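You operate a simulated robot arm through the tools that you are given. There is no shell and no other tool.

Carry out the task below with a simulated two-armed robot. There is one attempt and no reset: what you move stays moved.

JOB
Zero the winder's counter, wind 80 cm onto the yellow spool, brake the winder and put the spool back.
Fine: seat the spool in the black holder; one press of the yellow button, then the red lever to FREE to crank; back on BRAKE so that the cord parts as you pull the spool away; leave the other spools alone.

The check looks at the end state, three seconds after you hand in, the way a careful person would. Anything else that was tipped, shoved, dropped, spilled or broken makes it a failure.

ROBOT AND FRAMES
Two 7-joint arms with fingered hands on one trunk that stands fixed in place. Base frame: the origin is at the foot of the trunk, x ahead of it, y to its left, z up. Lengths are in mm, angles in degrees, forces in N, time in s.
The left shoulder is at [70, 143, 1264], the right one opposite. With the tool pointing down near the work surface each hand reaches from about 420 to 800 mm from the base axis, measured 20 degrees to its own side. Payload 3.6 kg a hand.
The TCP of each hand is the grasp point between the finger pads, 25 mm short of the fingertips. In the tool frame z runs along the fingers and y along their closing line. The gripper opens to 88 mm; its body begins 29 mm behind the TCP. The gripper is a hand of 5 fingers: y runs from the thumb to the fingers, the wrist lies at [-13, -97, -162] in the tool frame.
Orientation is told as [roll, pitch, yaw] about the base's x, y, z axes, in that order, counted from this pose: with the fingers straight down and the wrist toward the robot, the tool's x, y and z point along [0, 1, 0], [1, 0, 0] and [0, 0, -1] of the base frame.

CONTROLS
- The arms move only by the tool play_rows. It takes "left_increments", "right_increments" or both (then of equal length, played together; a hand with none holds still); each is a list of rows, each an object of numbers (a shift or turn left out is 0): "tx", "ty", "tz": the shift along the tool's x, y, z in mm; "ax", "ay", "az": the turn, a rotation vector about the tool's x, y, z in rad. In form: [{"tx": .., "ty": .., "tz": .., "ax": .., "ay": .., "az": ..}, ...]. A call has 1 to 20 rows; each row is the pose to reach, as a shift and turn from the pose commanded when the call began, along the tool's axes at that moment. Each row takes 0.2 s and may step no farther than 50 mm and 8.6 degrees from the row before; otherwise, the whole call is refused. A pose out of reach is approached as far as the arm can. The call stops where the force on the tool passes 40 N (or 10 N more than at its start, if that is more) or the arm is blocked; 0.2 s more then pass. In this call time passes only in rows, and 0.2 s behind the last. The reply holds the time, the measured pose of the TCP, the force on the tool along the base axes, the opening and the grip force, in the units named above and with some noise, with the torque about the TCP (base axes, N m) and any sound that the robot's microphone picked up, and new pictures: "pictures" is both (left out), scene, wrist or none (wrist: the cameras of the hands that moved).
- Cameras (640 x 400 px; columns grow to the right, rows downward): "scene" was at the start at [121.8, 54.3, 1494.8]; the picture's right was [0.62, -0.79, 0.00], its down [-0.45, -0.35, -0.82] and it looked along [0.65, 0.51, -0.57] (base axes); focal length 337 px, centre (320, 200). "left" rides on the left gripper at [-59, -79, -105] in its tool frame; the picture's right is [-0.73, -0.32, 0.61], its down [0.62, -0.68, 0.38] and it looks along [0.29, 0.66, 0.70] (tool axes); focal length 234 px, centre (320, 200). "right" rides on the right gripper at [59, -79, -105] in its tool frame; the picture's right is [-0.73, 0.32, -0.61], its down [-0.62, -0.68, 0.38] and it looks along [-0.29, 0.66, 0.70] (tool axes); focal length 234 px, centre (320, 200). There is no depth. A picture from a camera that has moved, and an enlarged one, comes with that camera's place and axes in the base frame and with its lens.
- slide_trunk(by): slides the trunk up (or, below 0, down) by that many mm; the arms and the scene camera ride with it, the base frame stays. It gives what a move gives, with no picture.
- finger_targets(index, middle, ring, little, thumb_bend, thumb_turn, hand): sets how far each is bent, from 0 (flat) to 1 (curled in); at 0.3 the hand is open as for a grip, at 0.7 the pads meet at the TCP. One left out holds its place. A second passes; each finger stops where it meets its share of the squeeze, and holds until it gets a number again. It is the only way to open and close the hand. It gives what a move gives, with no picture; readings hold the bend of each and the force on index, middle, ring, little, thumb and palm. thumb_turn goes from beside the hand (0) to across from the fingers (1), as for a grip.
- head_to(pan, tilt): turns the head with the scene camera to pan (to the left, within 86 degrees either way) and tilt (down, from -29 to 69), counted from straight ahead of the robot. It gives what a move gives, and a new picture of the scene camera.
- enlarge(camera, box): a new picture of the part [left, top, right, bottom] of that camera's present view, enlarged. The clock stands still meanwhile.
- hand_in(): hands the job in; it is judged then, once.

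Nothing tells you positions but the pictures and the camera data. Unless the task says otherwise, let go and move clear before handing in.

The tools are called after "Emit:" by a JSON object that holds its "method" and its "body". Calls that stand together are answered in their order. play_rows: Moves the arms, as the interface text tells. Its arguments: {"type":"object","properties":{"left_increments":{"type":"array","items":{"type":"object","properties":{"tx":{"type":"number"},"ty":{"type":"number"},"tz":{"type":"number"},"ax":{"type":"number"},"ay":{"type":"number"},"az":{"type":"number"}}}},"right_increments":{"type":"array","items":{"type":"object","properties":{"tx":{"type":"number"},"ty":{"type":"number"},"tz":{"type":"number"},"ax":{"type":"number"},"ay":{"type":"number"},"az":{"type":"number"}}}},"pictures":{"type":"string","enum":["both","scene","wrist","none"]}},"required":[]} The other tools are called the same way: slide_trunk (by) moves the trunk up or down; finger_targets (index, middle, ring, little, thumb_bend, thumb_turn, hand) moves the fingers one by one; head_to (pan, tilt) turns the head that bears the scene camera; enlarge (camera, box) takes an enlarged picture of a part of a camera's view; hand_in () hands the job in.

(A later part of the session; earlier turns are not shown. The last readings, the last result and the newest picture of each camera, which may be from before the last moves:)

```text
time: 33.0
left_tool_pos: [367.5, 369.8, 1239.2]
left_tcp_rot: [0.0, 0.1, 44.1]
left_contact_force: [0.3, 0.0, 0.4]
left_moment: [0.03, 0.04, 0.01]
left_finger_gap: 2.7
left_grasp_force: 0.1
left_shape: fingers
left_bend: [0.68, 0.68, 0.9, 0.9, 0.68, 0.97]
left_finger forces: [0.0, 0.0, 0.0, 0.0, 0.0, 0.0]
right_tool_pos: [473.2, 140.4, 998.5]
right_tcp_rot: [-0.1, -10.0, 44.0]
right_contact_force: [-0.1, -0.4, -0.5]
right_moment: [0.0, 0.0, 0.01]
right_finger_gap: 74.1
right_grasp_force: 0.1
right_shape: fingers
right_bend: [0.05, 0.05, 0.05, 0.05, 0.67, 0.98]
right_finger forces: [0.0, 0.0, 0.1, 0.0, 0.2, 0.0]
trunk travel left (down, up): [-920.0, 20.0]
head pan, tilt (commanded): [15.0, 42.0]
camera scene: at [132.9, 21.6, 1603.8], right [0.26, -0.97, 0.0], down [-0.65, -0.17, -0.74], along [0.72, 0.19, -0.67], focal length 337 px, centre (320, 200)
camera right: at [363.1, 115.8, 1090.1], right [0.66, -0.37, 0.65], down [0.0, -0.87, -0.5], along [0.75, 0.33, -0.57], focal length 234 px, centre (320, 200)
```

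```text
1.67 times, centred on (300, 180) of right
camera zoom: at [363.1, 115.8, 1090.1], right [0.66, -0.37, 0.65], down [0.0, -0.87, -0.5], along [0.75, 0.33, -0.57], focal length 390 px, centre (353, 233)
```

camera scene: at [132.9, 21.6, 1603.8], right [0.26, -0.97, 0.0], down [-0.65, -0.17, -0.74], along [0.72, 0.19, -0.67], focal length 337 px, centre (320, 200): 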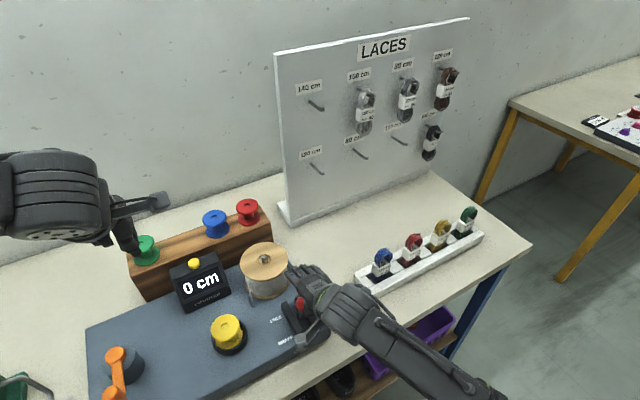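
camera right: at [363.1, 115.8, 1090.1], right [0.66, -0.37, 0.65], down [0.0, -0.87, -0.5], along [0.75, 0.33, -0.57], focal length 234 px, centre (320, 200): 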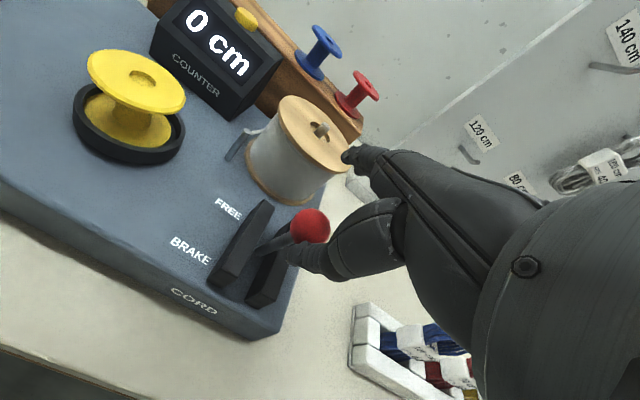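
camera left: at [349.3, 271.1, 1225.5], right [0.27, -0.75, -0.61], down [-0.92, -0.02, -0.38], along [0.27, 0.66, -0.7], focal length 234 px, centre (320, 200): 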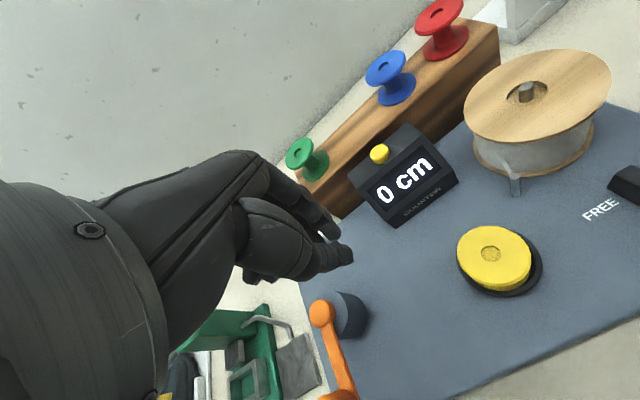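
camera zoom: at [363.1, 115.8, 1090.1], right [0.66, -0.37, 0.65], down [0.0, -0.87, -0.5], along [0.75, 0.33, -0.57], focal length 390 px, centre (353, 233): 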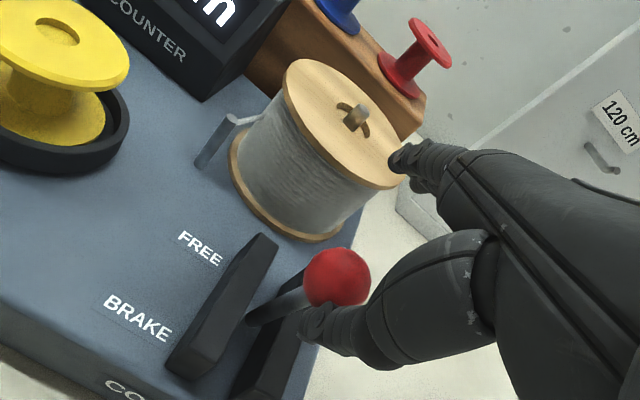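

The knob is moving with the thumb and almost no force. Continuing the push toward FREE.

Emit:
{"method": "play_rows", "body": {"right_increments": [{"ty": 7.9, "tz": 1.4}, {"ty": 15.8, "tz": 2.8}, {"ty": 23.6, "tz": 4.2}, {"ty": 31.5, "tz": 5.55}, {"ty": 39.4, "tz": 6.9}], "pictures": "both"}}

Emit:
{"method": "enlarge", "body": {"camera": "right", "box": [160, 60, 440, 300]}}

Emit:
{"method": "enlarge", "body": {"camera": "scene", "box": [200, 200, 380, 360]}}

```text
time: 34.1
left_tool_pos: [366.9, 370.2, 1239.5]
left_tcp_rot: [0.0, 0.1, 44.0]
left_contact_force: [-0.6, -0.2, 0.5]
left_moment: [-0.02, -0.03, -0.03]
left_finger_gap: 2.6
left_grasp_force: 0.0
left_shape: fingers
left_bend: [0.68, 0.68, 0.9, 0.9, 0.68, 0.97]
left_finger forces: [0.0, 0.1, 0.0, 0.1, 0.0, 0.0]
right_tool_pos: [501.2, 168.6, 999.5]
right_tcp_rot: [0.1, -9.9, 44.0]
right_contact_force: [-1.9, 0.5, 0.2]
right_moment: [0.02, -0.04, 0.0]
right_finger_gap: 73.7
right_grasp_force: 0.0
right_shape: fingers
right_bend: [0.05, 0.05, 0.05, 0.05, 0.68, 0.98]
right_finger forces: [0.0, 0.0, 0.1, 0.1, 0.1, 0.1]
trunk travel left (down, up): [-920.0, 20.0]
head pan, tilt (commanded): [15.0, 42.0]
camera scene: at [133.3, 22.2, 1603.8], right [0.26, -0.97, 0.0], down [-0.65, -0.17, -0.74], along [0.72, 0.19, -0.67], focal length 337 px, centre (320, 200)
camera right: at [391.9, 144.6, 1090.4], right [0.66, -0.37, 0.65], down [0.0, -0.87, -0.5], along [0.75, 0.32, -0.57], focal length 234 px, centre (320, 200)
```

scene: 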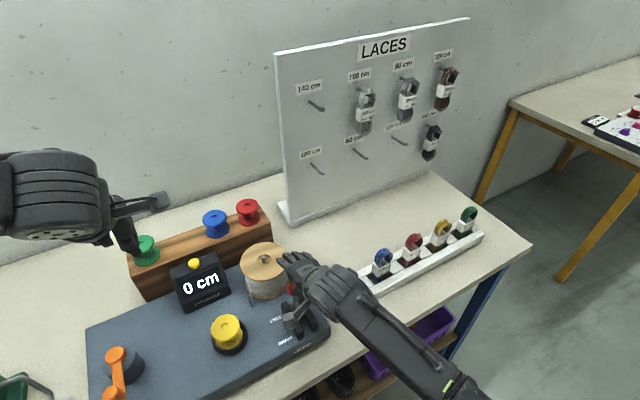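
right: 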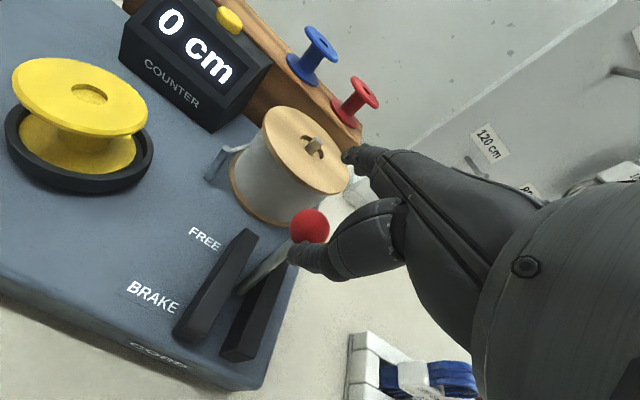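

```text
1.67 times, centred on (300, 180) of right
camera zoom: at [391.9, 144.6, 1090.4], right [0.66, -0.37, 0.65], down [0.0, -0.87, -0.5], along [0.75, 0.32, -0.57], focal length 390 px, centre (353, 233)
```

zoom: 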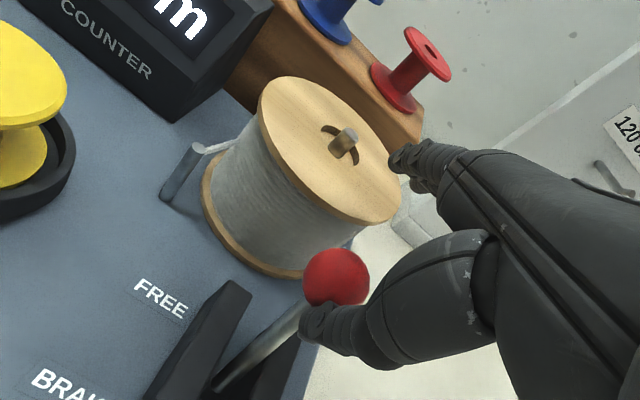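

```text
2.50 times, centred on (290, 280) of scene
camera zoom: at [133.3, 22.2, 1603.8], right [0.26, -0.97, 0.0], down [-0.65, -0.17, -0.74], along [0.72, 0.19, -0.67], focal length 842 px, centre (395, 0)
```

zoom: 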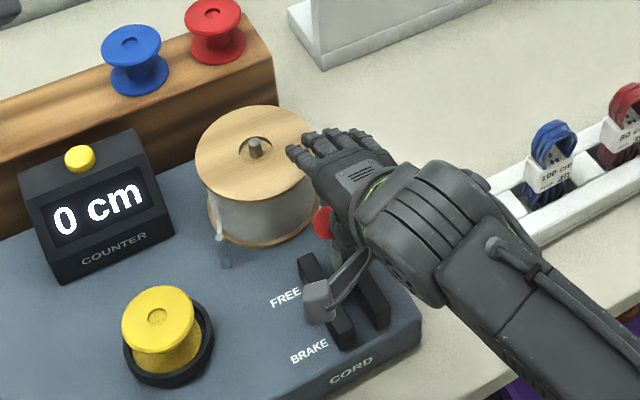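

The lever is just past upright. Pushing the remaining ~30 mm to FREE.

Emit:
{"method": "play_rows", "body": {"right_increments": [{"ty": 5.9, "tz": 1.04}, {"ty": 11.8, "tz": 2.08}, {"ty": 17.7, "tz": 3.1}, {"ty": 23.6, "tz": 4.2}, {"ty": 27.6, "tz": 4.86}], "pictures": "both"}}

Emit:
{"method": "enlarge", "body": {"camera": "right", "box": [160, 60, 440, 300]}}

Emit:
{"method": "enlarge", "body": {"camera": "scene", "box": [200, 200, 380, 360]}}

```text
time: 35.4
left_tool_pos: [365.6, 369.0, 1239.3]
left_tcp_rot: [0.1, 0.0, 43.9]
left_contact_force: [-0.6, 0.3, -0.2]
left_moment: [-0.01, 0.0, -0.01]
left_finger_gap: 2.7
left_grasp_force: 0.0
left_shape: fingers
left_bend: [0.68, 0.68, 0.9, 0.9, 0.68, 0.97]
left_finger forces: [0.1, 0.1, 0.0, 0.1, 0.1, 0.0]
right_tool_pos: [519.7, 186.9, 998.7]
right_tcp_rot: [0.0, -10.0, 44.0]
right_contact_force: [-2.6, -2.3, 0.2]
right_moment: [-0.04, 0.05, 0.04]
right_finger_gap: 77.6
right_grasp_force: 2.6
right_shape: fingers
right_bend: [0.05, 0.05, 0.05, 0.05, 0.65, 0.97]
right_finger forces: [0.0, 0.1, 0.1, 0.1, 3.3, 0.0]
trunk travel left (down, up): [-920.0, 20.0]
head pan, tilt (commanded): [15.0, 42.0]
camera scene: at [131.5, 20.7, 1604.0], right [0.26, -0.97, 0.0], down [-0.65, -0.17, -0.74], along [0.72, 0.19, -0.67], focal length 337 px, centre (320, 200)
camera right: at [410.8, 162.2, 1090.5], right [0.66, -0.37, 0.65], down [0.0, -0.87, -0.5], along [0.75, 0.33, -0.57], focal length 234 px, centre (320, 200)
```

scene: 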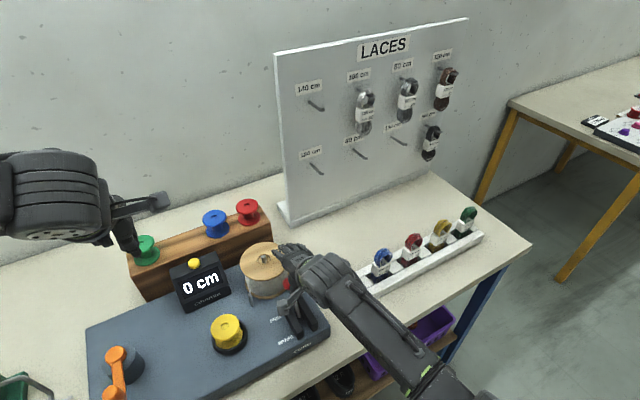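
right: 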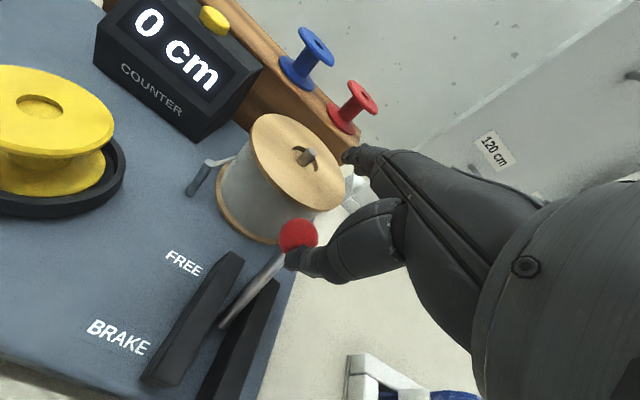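

```text
1.67 times, centred on (300, 180) of right
camera zoom: at [410.8, 162.2, 1090.5], right [0.66, -0.37, 0.65], down [0.0, -0.87, -0.5], along [0.75, 0.33, -0.57], focal length 390 px, centre (353, 233)
```

zoom: 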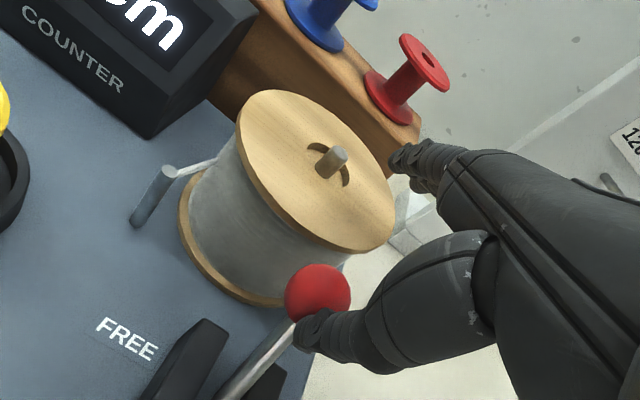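

```text
2.50 times, centred on (290, 280) of scene
camera zoom: at [131.5, 20.7, 1604.0], right [0.26, -0.97, 0.0], down [-0.65, -0.17, -0.74], along [0.72, 0.19, -0.67], focal length 842 px, centre (395, 0)
```

zoom: 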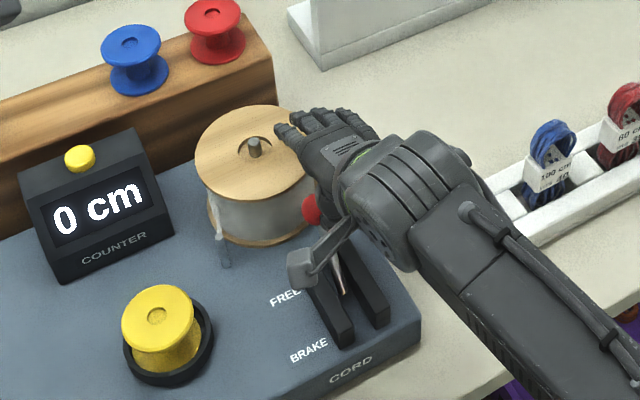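

The lever is nearly at FREE, with force rising slightly (3 N). I'll push a few mm more to make sure it is fully over.

Emit:
{"method": "play_rows", "body": {"right_increments": [{"ty": 2.95, "tz": 0.52}, {"ty": 5.9, "tz": 1.04}, {"ty": 8.9, "tz": 1.56}], "pictures": "none"}}

Emit:
{"method": "enlarge", "body": {"camera": "right", "box": [160, 60, 440, 300]}}

```text
time: 36.1
left_tool_pos: [365.0, 367.8, 1240.0]
left_tcp_rot: [0.1, -0.1, 44.0]
left_contact_force: [-0.2, 0.8, -0.3]
left_moment: [-0.04, -0.03, -0.02]
left_finger_gap: 2.7
left_grasp_force: 0.0
left_shape: fingers
left_bend: [0.68, 0.68, 0.9, 0.9, 0.68, 0.97]
left_finger forces: [0.0, 0.0, 0.0, 0.0, 0.0, 0.1]
right_tool_pos: [526.1, 192.5, 999.9]
right_tcp_rot: [-0.1, -10.1, 44.1]
right_contact_force: [-5.7, -6.4, 5.3]
right_moment: [-0.18, 0.22, 0.03]
right_finger_gap: 84.3
right_grasp_force: 3.7
right_shape: fingers
right_bend: [0.05, 0.05, 0.05, 0.05, 0.61, 0.97]
right_finger forces: [0.0, 0.1, 0.1, 0.0, 8.4, 0.0]
trunk travel left (down, up): [-920.0, 20.0]
head pan, tilt (commanded): [15.0, 42.0]
```

```text
1.67 times, centred on (300, 180) of right
camera zoom: at [416.1, 167.7, 1090.3], right [0.66, -0.38, 0.65], down [0.0, -0.87, -0.5], along [0.75, 0.33, -0.57], focal length 390 px, centre (353, 233)
```

zoom: 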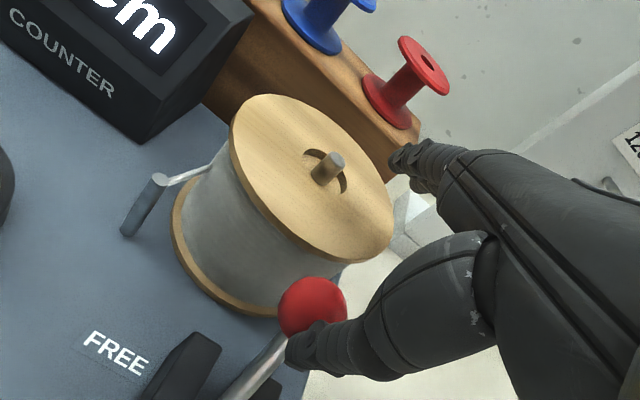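

The lever is against its FREE stop (force rose to 8 N with no more motion). I'll back the right hand away and up, then check that the lever stays.

Emit:
{"method": "play_rows", "body": {"right_increments": [{"ty": -10, "tz": -1.8}, {"ty": -30, "tz": -5.3}, {"ty": -55, "tz": -9.7}, {"ty": -55, "tz": -50}, {"ty": -50, "tz": -95}, {"ty": -45, "tz": -140}, {"ty": -40, "tz": -180}], "pictures": "both"}}

Emit:
{"method": "enlarge", "body": {"camera": "scene", "box": [80, 200, 340, 400]}}

Emit:
{"method": "enlarge", "body": {"camera": "right", "box": [80, 100, 400, 400]}}

```text
time: 37.8
left_tool_pos: [368.1, 369.1, 1239.0]
left_tcp_rot: [0.0, 0.1, 44.0]
left_contact_force: [0.3, 0.3, -0.5]
left_moment: [0.01, 0.02, -0.02]
left_finger_gap: 2.6
left_grasp_force: 0.0
left_shape: fingers
left_bend: [0.68, 0.68, 0.9, 0.9, 0.68, 0.97]
left_finger forces: [0.0, 0.1, 0.0, 0.0, 0.1, 0.0]
right_tool_pos: [480.1, 146.1, 1170.1]
right_tcp_rot: [0.1, -9.8, 43.8]
right_contact_force: [-0.4, -0.1, 0.2]
right_moment: [0.0, -0.01, -0.02]
right_finger_gap: 73.5
right_grasp_force: 0.0
right_shape: fingers
right_bend: [0.05, 0.05, 0.05, 0.05, 0.68, 0.98]
right_finger forces: [0.1, 0.0, 0.1, 0.1, 0.0, 0.0]
trunk travel left (down, up): [-920.0, 20.0]
head pan, tilt (commanded): [15.0, 42.0]
camera scene: at [133.9, 21.1, 1603.7], right [0.26, -0.97, 0.0], down [-0.65, -0.17, -0.74], along [0.72, 0.19, -0.67], focal length 337 px, centre (320, 200)
camera right: at [370.2, 120.5, 1260.2], right [0.66, -0.38, 0.65], down [0.0, -0.87, -0.5], along [0.75, 0.32, -0.57], focal length 234 px, centre (320, 200)
```

scene: 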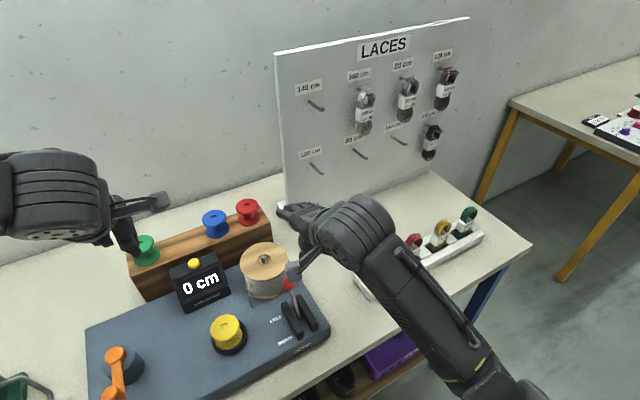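
right: 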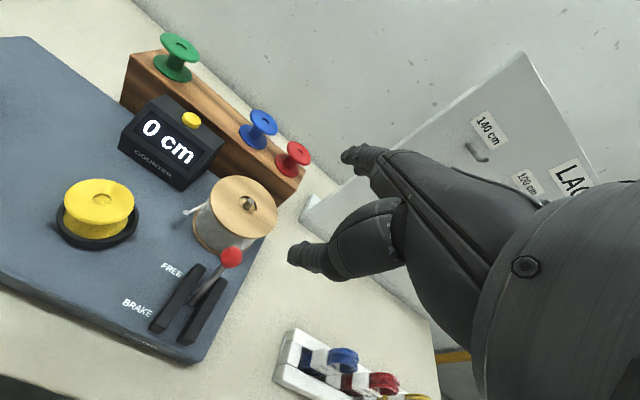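

```text
2.00 times, centred on (210, 300) of scene
camera zoom: at [133.9, 21.1, 1603.7], right [0.26, -0.97, 0.0], down [-0.65, -0.17, -0.74], along [0.72, 0.19, -0.67], focal length 674 px, centre (540, 0)
```

zoom: 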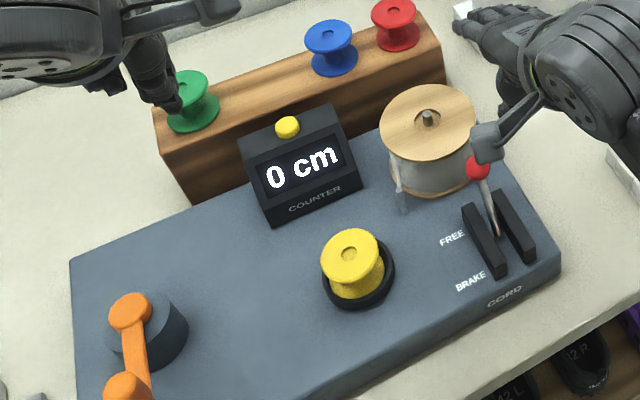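

```text
1.33 times, centred on (240, 250) of right
camera zoom: at [370.2, 120.5, 1260.2], right [0.66, -0.38, 0.65], down [0.0, -0.87, -0.5], along [0.75, 0.32, -0.57], focal length 312 px, centre (427, 133)
```

zoom: 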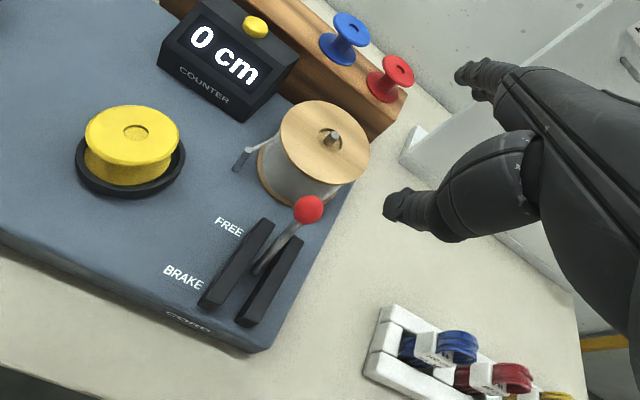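

The lever stays at FREE, and the right camera has a clear view of the counter. Now the left hand: open it, rotate back to 0° and descend, then move over the crank handle (about [240, 412], top z≈988).

Emit:
{"method": "finger_targets", "body": {"hand": "left", "index": 0.38, "middle": 0.38, "ring": 0.38, "little": 0.38, "thumb_bend": 0.38}}

Emit:
{"method": "play_rows", "body": {"left_increments": [{"tz": 20, "az": 0.096}, {"tz": 40, "az": 0.192}, {"tz": 60, "az": 0.288}, {"tz": 80, "az": 0.384}, {"tz": 100, "az": 0.48}, {"tz": 120, "az": 0.576}, {"tz": 140, "az": 0.672}, {"tz": 160, "az": 0.768}], "pictures": "both"}}

```text
time: 38.8
left_tool_pos: [366.3, 370.1, 1238.0]
left_tcp_rot: [0.0, 0.0, 44.0]
left_contact_force: [0.4, -0.3, 0.1]
left_moment: [0.02, 0.02, -0.01]
left_finger_gap: 67.4
left_grasp_force: 0.0
left_shape: fingers
left_bend: [0.38, 0.38, 0.38, 0.38, 0.38, 0.97]
left_finger forces: [0.0, 0.0, 0.1, 0.0, 0.0, 0.0]
right_tool_pos: [480.7, 145.1, 1167.4]
right_tcp_rot: [0.0, -10.1, 44.0]
right_contact_force: [0.5, 0.5, 0.0]
right_moment: [0.0, 0.0, -0.02]
right_finger_gap: 73.5
right_grasp_force: 0.0
right_shape: fingers
right_bend: [0.05, 0.05, 0.05, 0.05, 0.68, 0.98]
right_finger forces: [0.0, 0.0, 0.0, 0.0, 0.0, 0.0]
trunk travel left (down, up): [-920.0, 20.0]
head pan, tilt (commanded): [15.0, 42.0]
```

```text
time: 40.5
left_tool_pos: [367.7, 369.0, 1078.8]
left_tcp_rot: [0.0, 0.1, -0.1]
left_contact_force: [0.4, -0.7, 0.0]
left_moment: [0.04, 0.07, -0.05]
left_finger_gap: 67.5
left_grasp_force: 0.0
left_shape: fingers
left_bend: [0.38, 0.38, 0.38, 0.38, 0.38, 0.97]
left_finger forces: [0.1, 0.1, 0.0, 0.0, 0.1, 0.1]
right_tool_pos: [479.6, 145.6, 1168.3]
right_tcp_rot: [-0.1, -10.1, 44.0]
right_contact_force: [0.4, 0.4, 0.2]
right_moment: [-0.02, -0.02, -0.01]
right_finger_gap: 73.6
right_grasp_force: 0.0
right_shape: fingers
right_bend: [0.05, 0.05, 0.05, 0.05, 0.68, 0.98]
right_finger forces: [0.0, 0.0, 0.0, 0.2, 0.0, 0.1]
trunk travel left (down, up): [-920.0, 20.0]
head pan, tilt (commanded): [15.0, 42.0]
camera scene: at [133.3, 22.3, 1603.8], right [0.26, -0.97, 0.0], down [-0.65, -0.17, -0.74], along [0.72, 0.19, -0.67], focal length 337 px, centre (320, 200)
camera left: at [288.4, 310.6, 1184.9], right [-0.32, -0.73, -0.61], down [-0.68, 0.62, -0.38], along [0.66, 0.29, -0.7], focal length 234 px, centre (320, 200)
```

scene: 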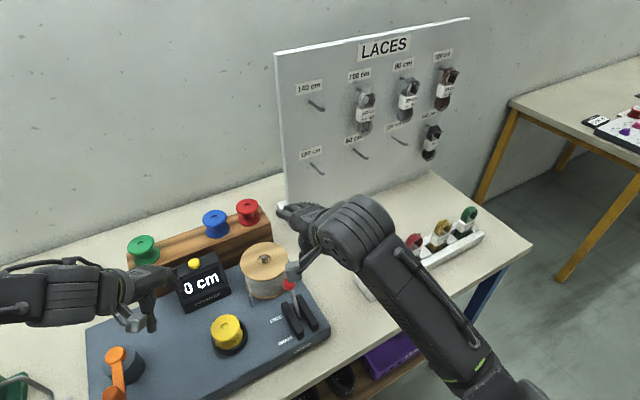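
left: 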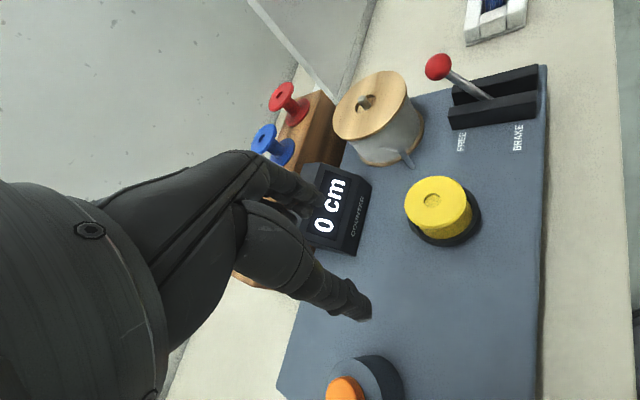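

Left hand is now at 0° and low enough to reach in. I'll move it over the handle at a safe height and turn the head to watch.

Emit:
{"method": "play_rows", "body": {"left_increments": [{"tx": 11, "ty": -32, "tz": 6}, {"tx": 22, "ty": -64, "tz": 12}, {"tx": 33, "ty": -96, "tz": 18}, {"tx": 43, "ty": -127, "tz": 24}], "pictures": "wrist"}}

Emit:
{"method": "head_to", "body": {"pan": 55, "tilt": 52}}

Emit:
{"method": "enlarge", "body": {"camera": "left", "box": [220, 140, 460, 400]}}

```text
time: 41.5
left_tool_pos: [238.6, 412.5, 1056.5]
left_tcp_rot: [0.0, 0.0, 0.0]
left_contact_force: [0.1, 0.6, 0.0]
left_moment: [0.05, 0.01, -0.01]
left_finger_gap: 67.4
left_grasp_force: 0.2
left_shape: fingers
left_bend: [0.38, 0.38, 0.38, 0.38, 0.38, 0.97]
left_finger forces: [0.1, 0.0, 0.0, 0.0, 0.1, 0.0]
right_tool_pos: [477.8, 144.5, 1170.1]
right_tcp_rot: [-0.1, -10.1, 44.0]
right_contact_force: [-0.3, 0.1, -0.4]
right_moment: [-0.02, 0.01, 0.02]
right_finger_gap: 73.2
right_grasp_force: 0.1
right_shape: fingers
right_bend: [0.05, 0.05, 0.05, 0.05, 0.68, 0.98]
right_finger forces: [0.0, 0.1, 0.0, 0.0, 0.1, 0.0]
trunk travel left (down, up): [-920.0, 20.0]
head pan, tilt (commanded): [15.0, 42.0]
camera left: at [159.5, 353.0, 1162.5], right [-0.32, -0.73, -0.61], down [-0.68, 0.62, -0.38], along [0.66, 0.29, -0.7], focal length 234 px, centre (320, 200)
```

left: 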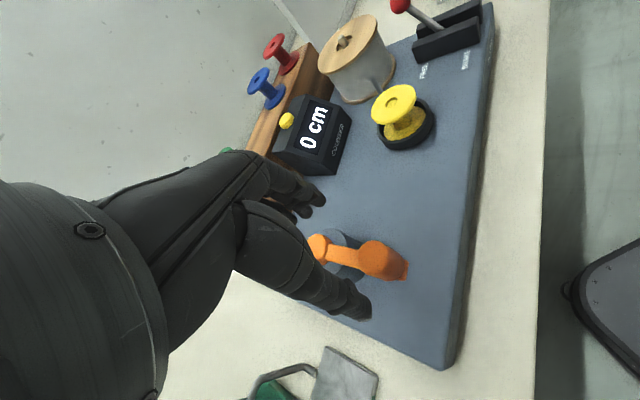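

```text
time: 42.6
left_tool_pos: [240.2, 411.6, 1057.3]
left_tcp_rot: [0.0, 0.0, 0.1]
left_contact_force: [0.3, 0.2, -0.6]
left_moment: [-0.01, -0.02, 0.02]
left_finger_gap: 67.5
left_grasp_force: 0.1
left_shape: fingers
left_bend: [0.38, 0.38, 0.38, 0.38, 0.38, 0.97]
left_finger forces: [0.0, 0.1, 0.0, 0.0, 0.0, 0.1]
right_tool_pos: [479.2, 143.1, 1168.2]
right_tcp_rot: [0.0, -10.0, 44.0]
right_contact_force: [0.2, 0.5, 0.5]
right_moment: [0.02, 0.01, 0.04]
right_finger_gap: 73.6
right_grasp_force: 0.1
right_shape: fingers
right_bend: [0.05, 0.05, 0.05, 0.05, 0.68, 0.98]
right_finger forces: [0.1, 0.0, 0.0, 0.0, 0.1, 0.0]
trunk travel left (down, up): [-920.0, 20.0]
head pan, tilt (commanded): [55.0, 52.0]
camera scene: at [95.5, 61.4, 1589.9], right [0.82, -0.57, 0.0], down [-0.45, -0.65, -0.62], along [0.35, 0.5, -0.79], focal length 337 px, centre (320, 200)
```

scene: 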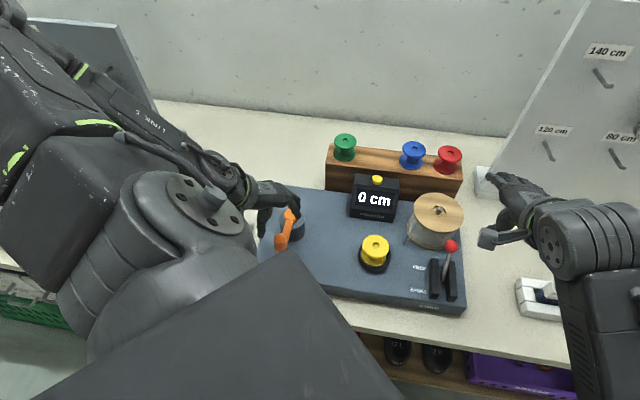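

```text
1.54 times, centred on (340, 270) of left
camera zoom: at [161.5, 353.0, 1162.2], right [-0.32, -0.73, -0.61], down [-0.68, 0.62, -0.38], along [0.66, 0.29, -0.7], focal length 360 px, centre (289, 92)
```

zoom: 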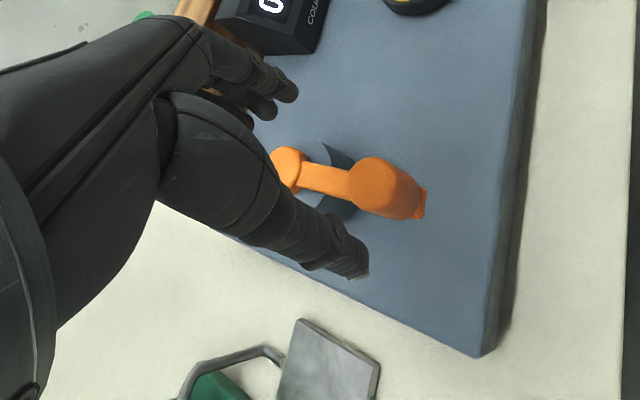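

Both the crank and the counter are visible. I'll zoom in on the handle from the head camera to pin its position and height.

Emit:
{"method": "enlarge", "body": {"camera": "scene", "box": [240, 180, 330, 270]}}

Emit:
{"method": "enlarge", "body": {"camera": "left", "box": [300, 210, 420, 330]}}

Emit:
{"method": "enlarge", "body": {"camera": "right", "box": [0, 0, 200, 160]}}

```text
4.44 times, centred on (285, 225) of scene
camera zoom: at [95.5, 61.4, 1589.9], right [0.82, -0.57, 0.0], down [-0.45, -0.65, -0.62], along [0.35, 0.5, -0.79], focal length 1497 px, centre (476, 89)
```

zoom: 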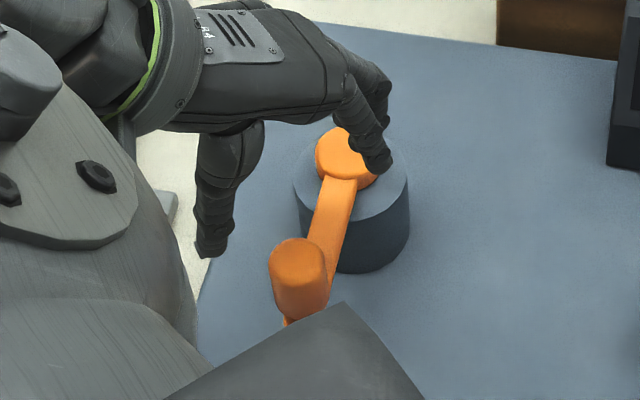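

```text
3.33 times, centred on (360, 270) of left
camera zoom: at [161.5, 353.0, 1162.2], right [-0.32, -0.73, -0.61], down [-0.68, 0.62, -0.38], along [0.66, 0.29, -0.7], focal length 781 px, centre (187, -33)
```

zoom: 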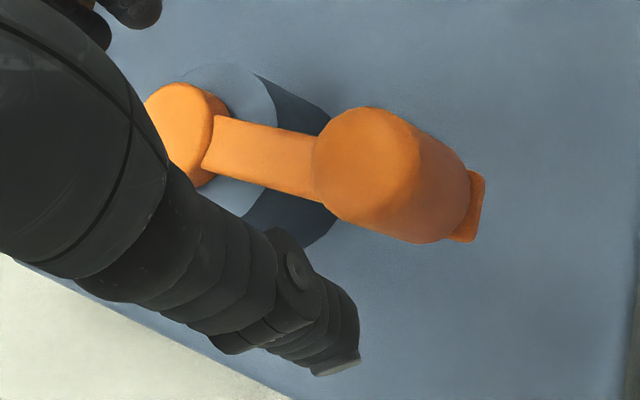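

```text
2.50 times, centred on (100, 80) of right
camera zoom: at [369.6, 120.9, 1260.0], right [0.66, -0.37, 0.65], down [0.0, -0.87, -0.5], along [0.75, 0.33, -0.57], focal length 585 px, centre (870, 500)
```

zoom: 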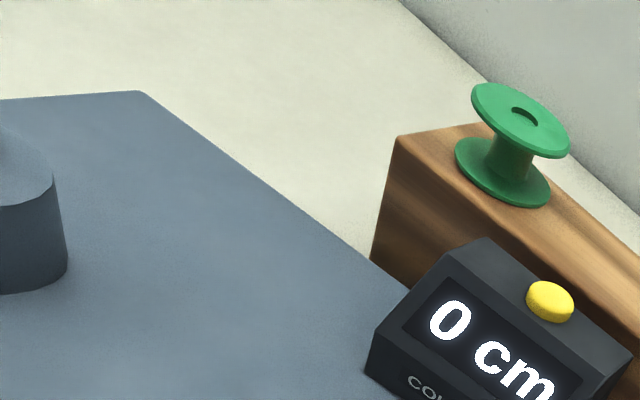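

Estimates of the handle from the two cameras differ by ~6 mm, so I'll calibrate the left camera against the spool and the button whose positions I know from touching them.

Emit:
{"method": "enlarge", "body": {"camera": "left", "box": [360, 70, 450, 160]}}

Emit:
{"method": "enlarge", "body": {"camera": "left", "box": [260, 90, 360, 190]}}

Emit:
{"method": "enlarge", "body": {"camera": "scene", "box": [330, 160, 470, 310]}}

```text
4.44 times, centred on (405, 115) of left
camera zoom: at [161.5, 353.0, 1162.2], right [-0.32, -0.73, -0.61], down [-0.68, 0.62, -0.38], along [0.66, 0.29, -0.7], focal length 1041 px, centre (-58, 578)
```

zoom: 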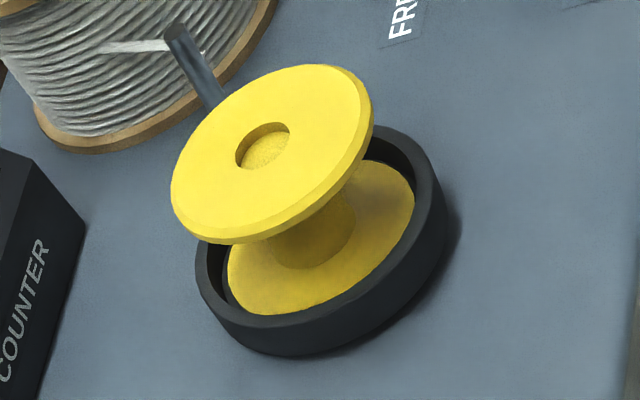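

```text
4.00 times, centred on (310, 140) of left
camera zoom: at [161.5, 353.0, 1162.2], right [-0.32, -0.73, -0.61], down [-0.68, 0.62, -0.38], along [0.66, 0.29, -0.7], focal length 937 px, centre (360, 440)
```

zoom: 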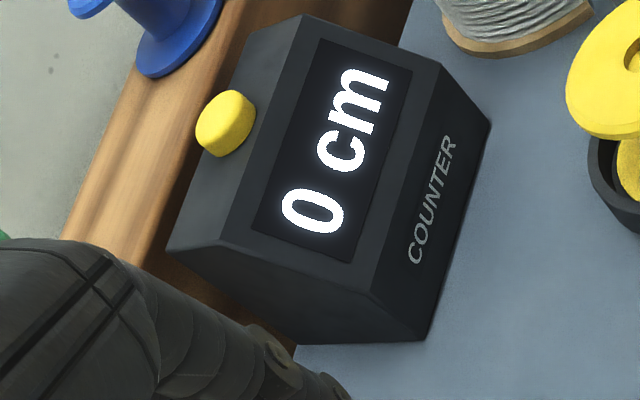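

```text
2.67 times, centred on (400, 235) of scene
camera zoom: at [95.5, 61.4, 1589.9], right [0.82, -0.57, 0.0], down [-0.45, -0.65, -0.62], along [0.35, 0.5, -0.79], focal length 898 px, centre (107, 107)
```

zoom: 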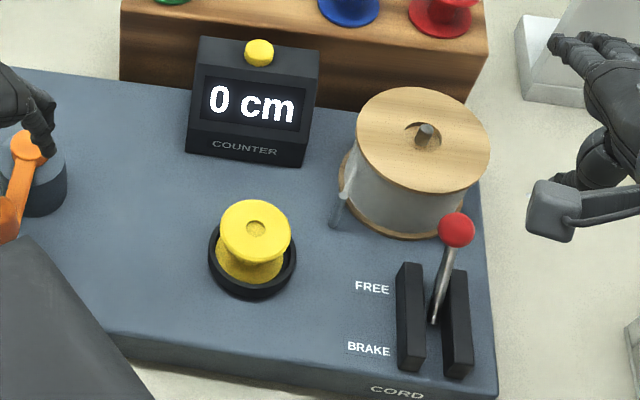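

The left camera reads about 1° steep; correcting for that, the handle is about [238.5, 408], top z≈992, 26 mm thick. I'll lower to just above it and check the straddle.

Emit:
{"method": "play_rows", "body": {"left_increments": [{"tx": -4, "ty": -1, "tz": 17}, {"tx": -4, "ty": -1, "tz": 33}], "pictures": "none"}}

Emit:
{"method": "enlarge", "body": {"camera": "left", "box": [240, 160, 440, 330]}}

Emit:
{"method": "enlarge", "body": {"camera": "scene", "box": [240, 180, 330, 270]}}

```text
time: 43.2
left_tool_pos: [240.7, 408.4, 1021.4]
left_tcp_rot: [-0.1, 0.1, -0.1]
left_contact_force: [-0.3, -1.0, -0.1]
left_moment: [-0.01, 0.02, -0.04]
left_finger_gap: 67.7
left_grasp_force: 0.0
left_shape: fingers
left_bend: [0.38, 0.38, 0.38, 0.38, 0.38, 0.97]
left_finger forces: [0.0, 0.0, 0.0, 0.0, 0.1, 0.1]
right_tool_pos: [479.5, 145.4, 1168.9]
right_tcp_rot: [0.1, -10.1, 43.9]
right_contact_force: [-0.4, 0.0, -0.3]
right_moment: [0.02, 0.01, 0.02]
right_finger_gap: 73.4
right_grasp_force: 0.1
right_shape: fingers
right_bend: [0.05, 0.05, 0.05, 0.05, 0.68, 0.98]
right_finger forces: [0.1, 0.1, 0.0, 0.0, 0.1, 0.0]
trunk travel left (down, up): [-920.0, 20.0]
head pan, tilt (commanded): [55.0, 52.0]
```

```text
2.35 times, centred on (340, 245) of left
camera zoom: at [161.3, 349.7, 1127.8], right [-0.32, -0.73, -0.61], down [-0.68, 0.62, -0.38], along [0.66, 0.29, -0.7], focal length 551 px, centre (273, 94)
```

zoom: 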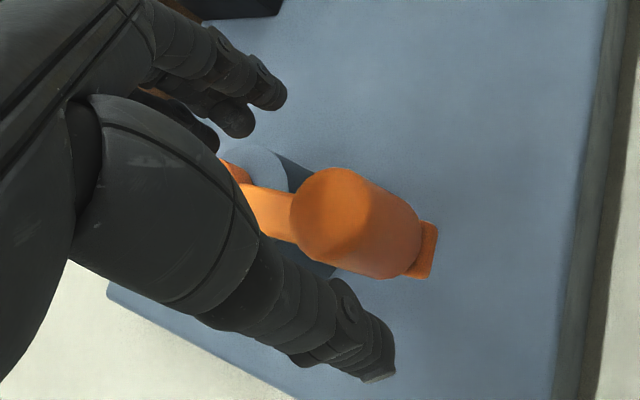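

```text
4.44 times, centred on (285, 225) of scene
camera zoom: at [95.8, 62.2, 1589.9], right [0.82, -0.57, 0.0], down [-0.45, -0.65, -0.62], along [0.35, 0.5, -0.79], focal length 1497 px, centre (476, 89)
```

zoom: 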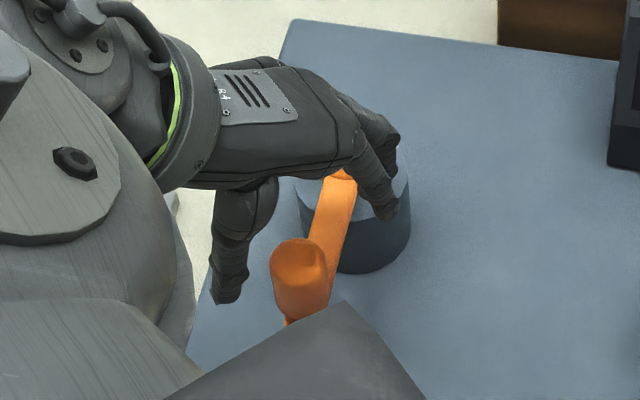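

The handle sits between thumb and fingers. Lowering to grip height (tips stay above the crank arm).

Emit:
{"method": "play_rows", "body": {"left_increments": [{"tx": -2, "tz": 12}, {"tx": -2, "tz": 24}, {"tx": -2, "tz": 34}], "pictures": "none"}}

Emit:
{"method": "enlarge", "body": {"camera": "left", "box": [240, 160, 440, 330]}}

Emit:
{"method": "enlarge", "body": {"camera": "scene", "box": [240, 180, 330, 270]}}

```text
time: 44.0
left_tool_pos: [238.4, 407.3, 988.2]
left_tcp_rot: [0.0, 0.1, 0.0]
left_contact_force: [-0.2, 0.0, 0.3]
left_moment: [-0.01, 0.01, -0.01]
left_finger_gap: 67.6
left_grasp_force: 0.1
left_shape: fingers
left_bend: [0.38, 0.38, 0.38, 0.38, 0.38, 0.97]
left_finger forces: [0.0, 0.0, 0.1, 0.1, 0.0, 0.0]
right_tool_pos: [479.2, 144.3, 1169.5]
right_tcp_rot: [0.0, -10.0, 44.0]
right_contact_force: [0.2, 0.1, 0.1]
right_moment: [0.03, 0.01, 0.02]
right_finger_gap: 73.6
right_grasp_force: 0.1
right_shape: fingers
right_bend: [0.05, 0.05, 0.05, 0.05, 0.68, 0.98]
right_finger forces: [0.0, 0.0, 0.1, 0.0, 0.0, 0.1]
trunk travel left (down, up): [-920.0, 20.0]
head pan, tilt (commanded): [55.0, 52.0]
```

```text
2.35 times, centred on (340, 245) of left
camera zoom: at [160.1, 348.4, 1094.2], right [-0.32, -0.73, -0.61], down [-0.68, 0.62, -0.38], along [0.66, 0.29, -0.7], focal length 551 px, centre (273, 94)
```

zoom: 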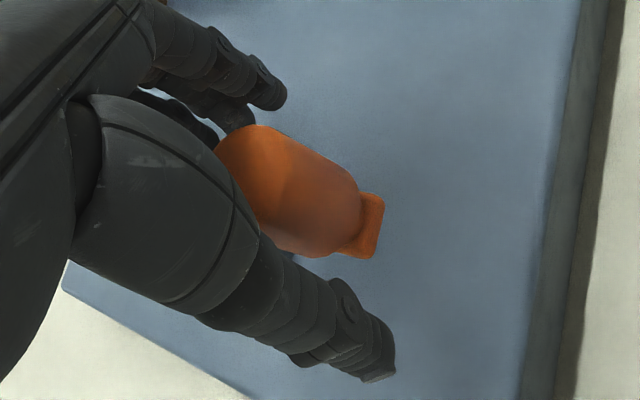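

```text
4.44 times, centred on (285, 225) of scene
camera zoom: at [95.5, 61.5, 1589.9], right [0.82, -0.57, 0.0], down [-0.45, -0.65, -0.62], along [0.35, 0.5, -0.79], focal length 1497 px, centre (476, 89)
```

zoom: 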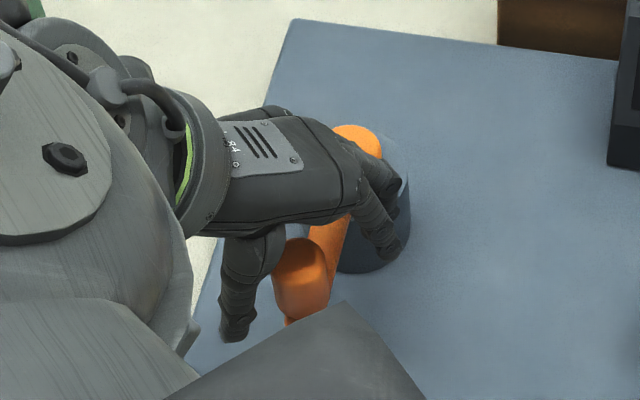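

Well straddled. I'll close the fingers around the handle.

Emit:
{"method": "finger_targets", "body": {"hand": "left", "index": 0.66, "middle": 0.66, "ring": 0.66, "little": 0.66, "thumb_bend": 0.66}}

Emit:
{"method": "enlarge", "body": {"camera": "left", "box": [240, 160, 440, 330]}}

Emit:
{"method": "enlarge", "body": {"camera": "scene", "box": [240, 160, 420, 270]}}

```text
time: 45.0
left_tool_pos: [240.4, 405.9, 989.1]
left_tcp_rot: [0.0, 0.0, 0.1]
left_contact_force: [1.1, -3.1, 1.3]
left_moment: [-0.04, -0.29, -0.21]
left_finger_gap: 19.1
left_grasp_force: 8.3
left_shape: fingers
left_bend: [0.66, 0.56, 0.66, 0.66, 0.57, 0.97]
left_finger forces: [0.2, 9.0, 0.0, 0.1, 7.0, 0.0]
right_tool_pos: [478.5, 144.1, 1168.9]
right_tcp_rot: [0.0, -10.0, 44.0]
right_contact_force: [1.1, -0.4, 0.0]
right_moment: [-0.01, -0.02, -0.01]
right_finger_gap: 73.3
right_grasp_force: 0.0
right_shape: fingers
right_bend: [0.05, 0.05, 0.05, 0.05, 0.68, 0.98]
right_finger forces: [0.0, 0.0, 0.1, 0.0, 0.0, 0.1]
trunk travel left (down, up): [-920.0, 20.0]
head pan, tilt (commanded): [55.0, 52.0]
```

```text
2.35 times, centred on (340, 245) of left
camera zoom: at [160.3, 347.5, 1094.6], right [-0.32, -0.73, -0.61], down [-0.68, 0.62, -0.38], along [0.66, 0.29, -0.7], focal length 551 px, centre (273, 94)
```

zoom: 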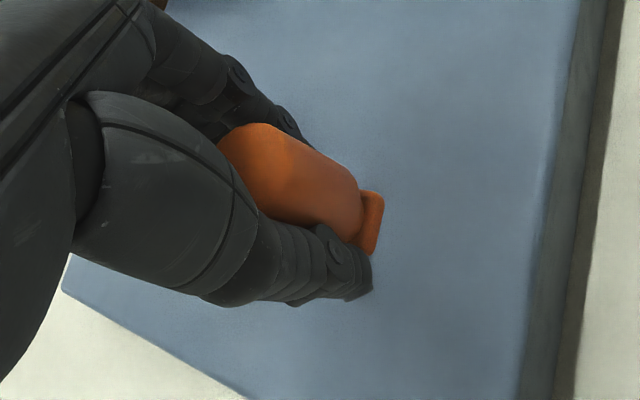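

```text
3.56 times, centred on (330, 215) of scene
camera zoom: at [95.5, 60.5, 1590.0], right [0.82, -0.57, 0.0], down [-0.45, -0.65, -0.62], along [0.35, 0.5, -0.79], focal length 1197 px, centre (284, 147)
```

zoom: 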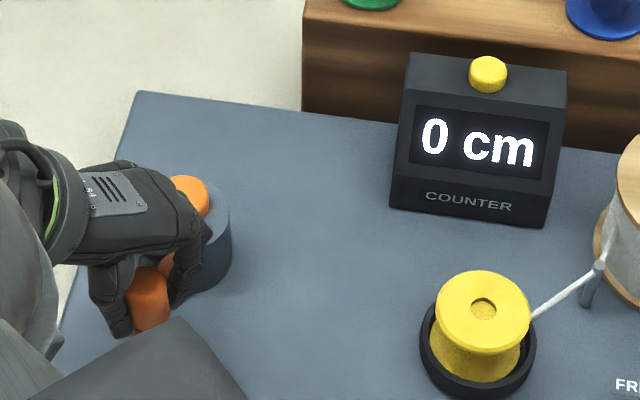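

Interesting: a cord now runs from the guide to the spool, so the winder is engaged. The grip is off-centre though (index missed the handle), so I'll reopen, shift 5 mm toward +y and re-grip.

Emit:
{"method": "finger_targets", "body": {"hand": "left", "index": 0.42, "middle": 0.42, "ring": 0.42, "little": 0.42, "thumb_bend": 0.42}}

Emit:
{"method": "play_rows", "body": {"left_increments": [{"tx": 3}, {"tx": 6}], "pictures": "none"}}

Emit:
{"method": "finger_targets", "body": {"hand": "left", "index": 0.66, "middle": 0.66, "ring": 0.66, "little": 0.66, "thumb_bend": 0.66}}

Emit:
{"method": "enlarge", "body": {"camera": "left", "box": [240, 160, 440, 330]}}

Emit:
{"method": "enlarge", "body": {"camera": "scene", "box": [240, 160, 420, 270]}}

```text
time: 46.0
left_tool_pos: [239.7, 408.0, 988.4]
left_tcp_rot: [0.0, 0.1, 0.0]
left_contact_force: [-0.8, -0.2, -0.1]
left_moment: [-0.02, 0.0, -0.01]
left_finger_gap: 58.6
left_grasp_force: 0.1
left_shape: fingers
left_bend: [0.42, 0.42, 0.42, 0.42, 0.42, 0.97]
left_finger forces: [0.0, 0.1, 0.1, 0.1, 0.0, 0.0]
right_tool_pos: [479.0, 145.3, 1168.9]
right_tcp_rot: [0.0, -10.0, 44.0]
right_contact_force: [0.9, -0.6, -0.2]
right_moment: [0.03, 0.0, 0.01]
right_finger_gap: 73.5
right_grasp_force: 0.0
right_shape: fingers
right_bend: [0.05, 0.05, 0.05, 0.05, 0.68, 0.98]
right_finger forces: [0.0, 0.0, 0.0, 0.1, 0.0, 0.0]
trunk travel left (down, up): [-920.0, 20.0]
head pan, tilt (commanded): [55.0, 52.0]
```

```text
time: 46.6
left_tool_pos: [239.9, 411.6, 988.6]
left_tcp_rot: [-0.1, 0.2, 0.1]
left_contact_force: [-0.8, -0.1, -0.6]
left_moment: [-0.01, -0.01, -0.01]
left_finger_gap: 58.7
left_grasp_force: 0.0
left_shape: fingers
left_bend: [0.42, 0.42, 0.42, 0.42, 0.42, 0.97]
left_finger forces: [0.1, 0.1, 0.0, 0.0, 0.0, 0.1]
right_tool_pos: [478.3, 143.9, 1170.3]
right_tcp_rot: [0.0, -9.9, 43.9]
right_contact_force: [-0.8, 0.5, 0.4]
right_moment: [-0.01, 0.04, -0.03]
right_finger_gap: 73.5
right_grasp_force: 0.0
right_shape: fingers
right_bend: [0.05, 0.05, 0.05, 0.05, 0.68, 0.98]
right_finger forces: [0.0, 0.0, 0.0, 0.1, 0.1, 0.0]
trunk travel left (down, up): [-920.0, 20.0]
head pan, tilt (commanded): [55.0, 52.0]
```

```text
time: 47.6
left_tool_pos: [240.5, 411.9, 988.8]
left_tcp_rot: [0.1, 0.1, 0.0]
left_contact_force: [3.0, -1.5, 3.2]
left_moment: [0.03, -0.41, -0.25]
left_finger_gap: 18.6
left_grasp_force: 9.2
left_shape: fingers
left_bend: [0.66, 0.53, 0.66, 0.66, 0.57, 0.97]
left_finger forces: [0.2, 11.1, 0.0, 0.0, 6.7, 0.1]
right_tool_pos: [479.4, 145.0, 1169.3]
right_tcp_rot: [0.1, -10.0, 44.0]
right_contact_force: [-0.4, 1.0, 0.7]
right_moment: [0.0, 0.04, 0.03]
right_finger_gap: 73.3
right_grasp_force: 0.0
right_shape: fingers
right_bend: [0.05, 0.05, 0.05, 0.05, 0.68, 0.98]
right_finger forces: [0.1, 0.0, 0.0, 0.0, 0.1, 0.0]
trunk travel left (down, up): [-920.0, 20.0]
head pan, tilt (commanded): [55.0, 52.0]
```

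```text
2.35 times, centred on (340, 245) of left
camera zoom: at [160.9, 352.5, 1094.7], right [-0.32, -0.73, -0.61], down [-0.68, 0.62, -0.38], along [0.66, 0.29, -0.7], focal length 551 px, centre (273, 94)
```

zoom: 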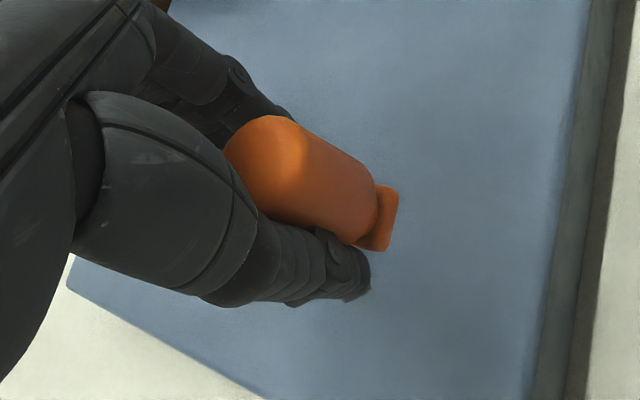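

```text
3.56 times, centred on (330, 215) of scene
camera zoom: at [95.7, 60.3, 1590.0], right [0.82, -0.57, 0.0], down [-0.45, -0.65, -0.62], along [0.35, 0.5, -0.79], focal length 1197 px, centre (284, 147)
```

zoom: 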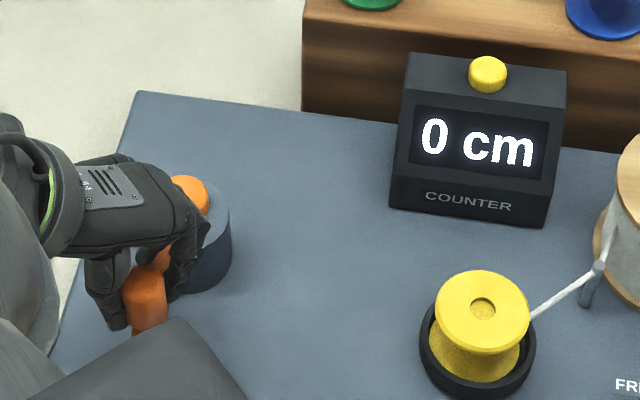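

The index finger still isn't loaded. I'll look closely at how the fingers sit on the handle.

Emit:
{"method": "enlarge", "body": {"camera": "left", "box": [270, 170, 390, 290]}}

Emit:
{"method": "enlarge", "body": {"camera": "scene", "box": [255, 200, 315, 260]}}

```text
3.33 times, centred on (330, 230) of left
camera zoom: at [160.9, 352.5, 1094.7], right [-0.32, -0.73, -0.61], down [-0.68, 0.62, -0.38], along [0.66, 0.29, -0.7], focal length 781 px, centre (287, 100)
```

zoom: 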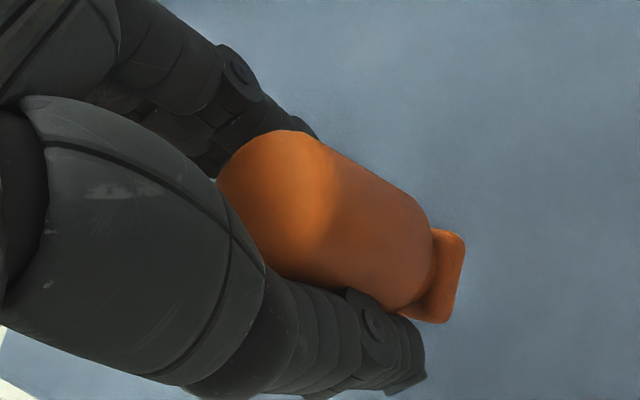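

```text
6.67 times, centred on (285, 230) of scene
camera zoom: at [95.7, 60.3, 1590.0], right [0.82, -0.57, 0.0], down [-0.45, -0.65, -0.62], along [0.35, 0.5, -0.79], focal length 2245 px, centre (553, 0)
```

zoom: 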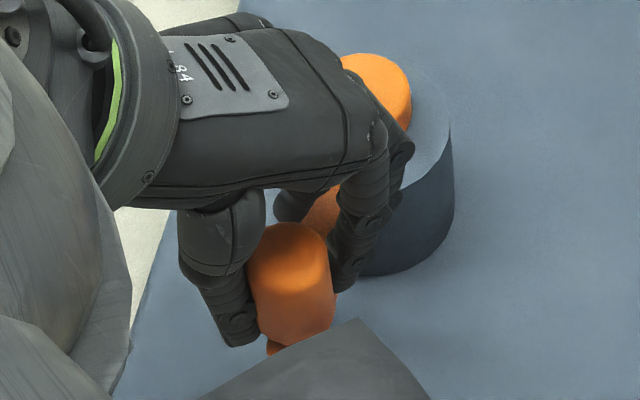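

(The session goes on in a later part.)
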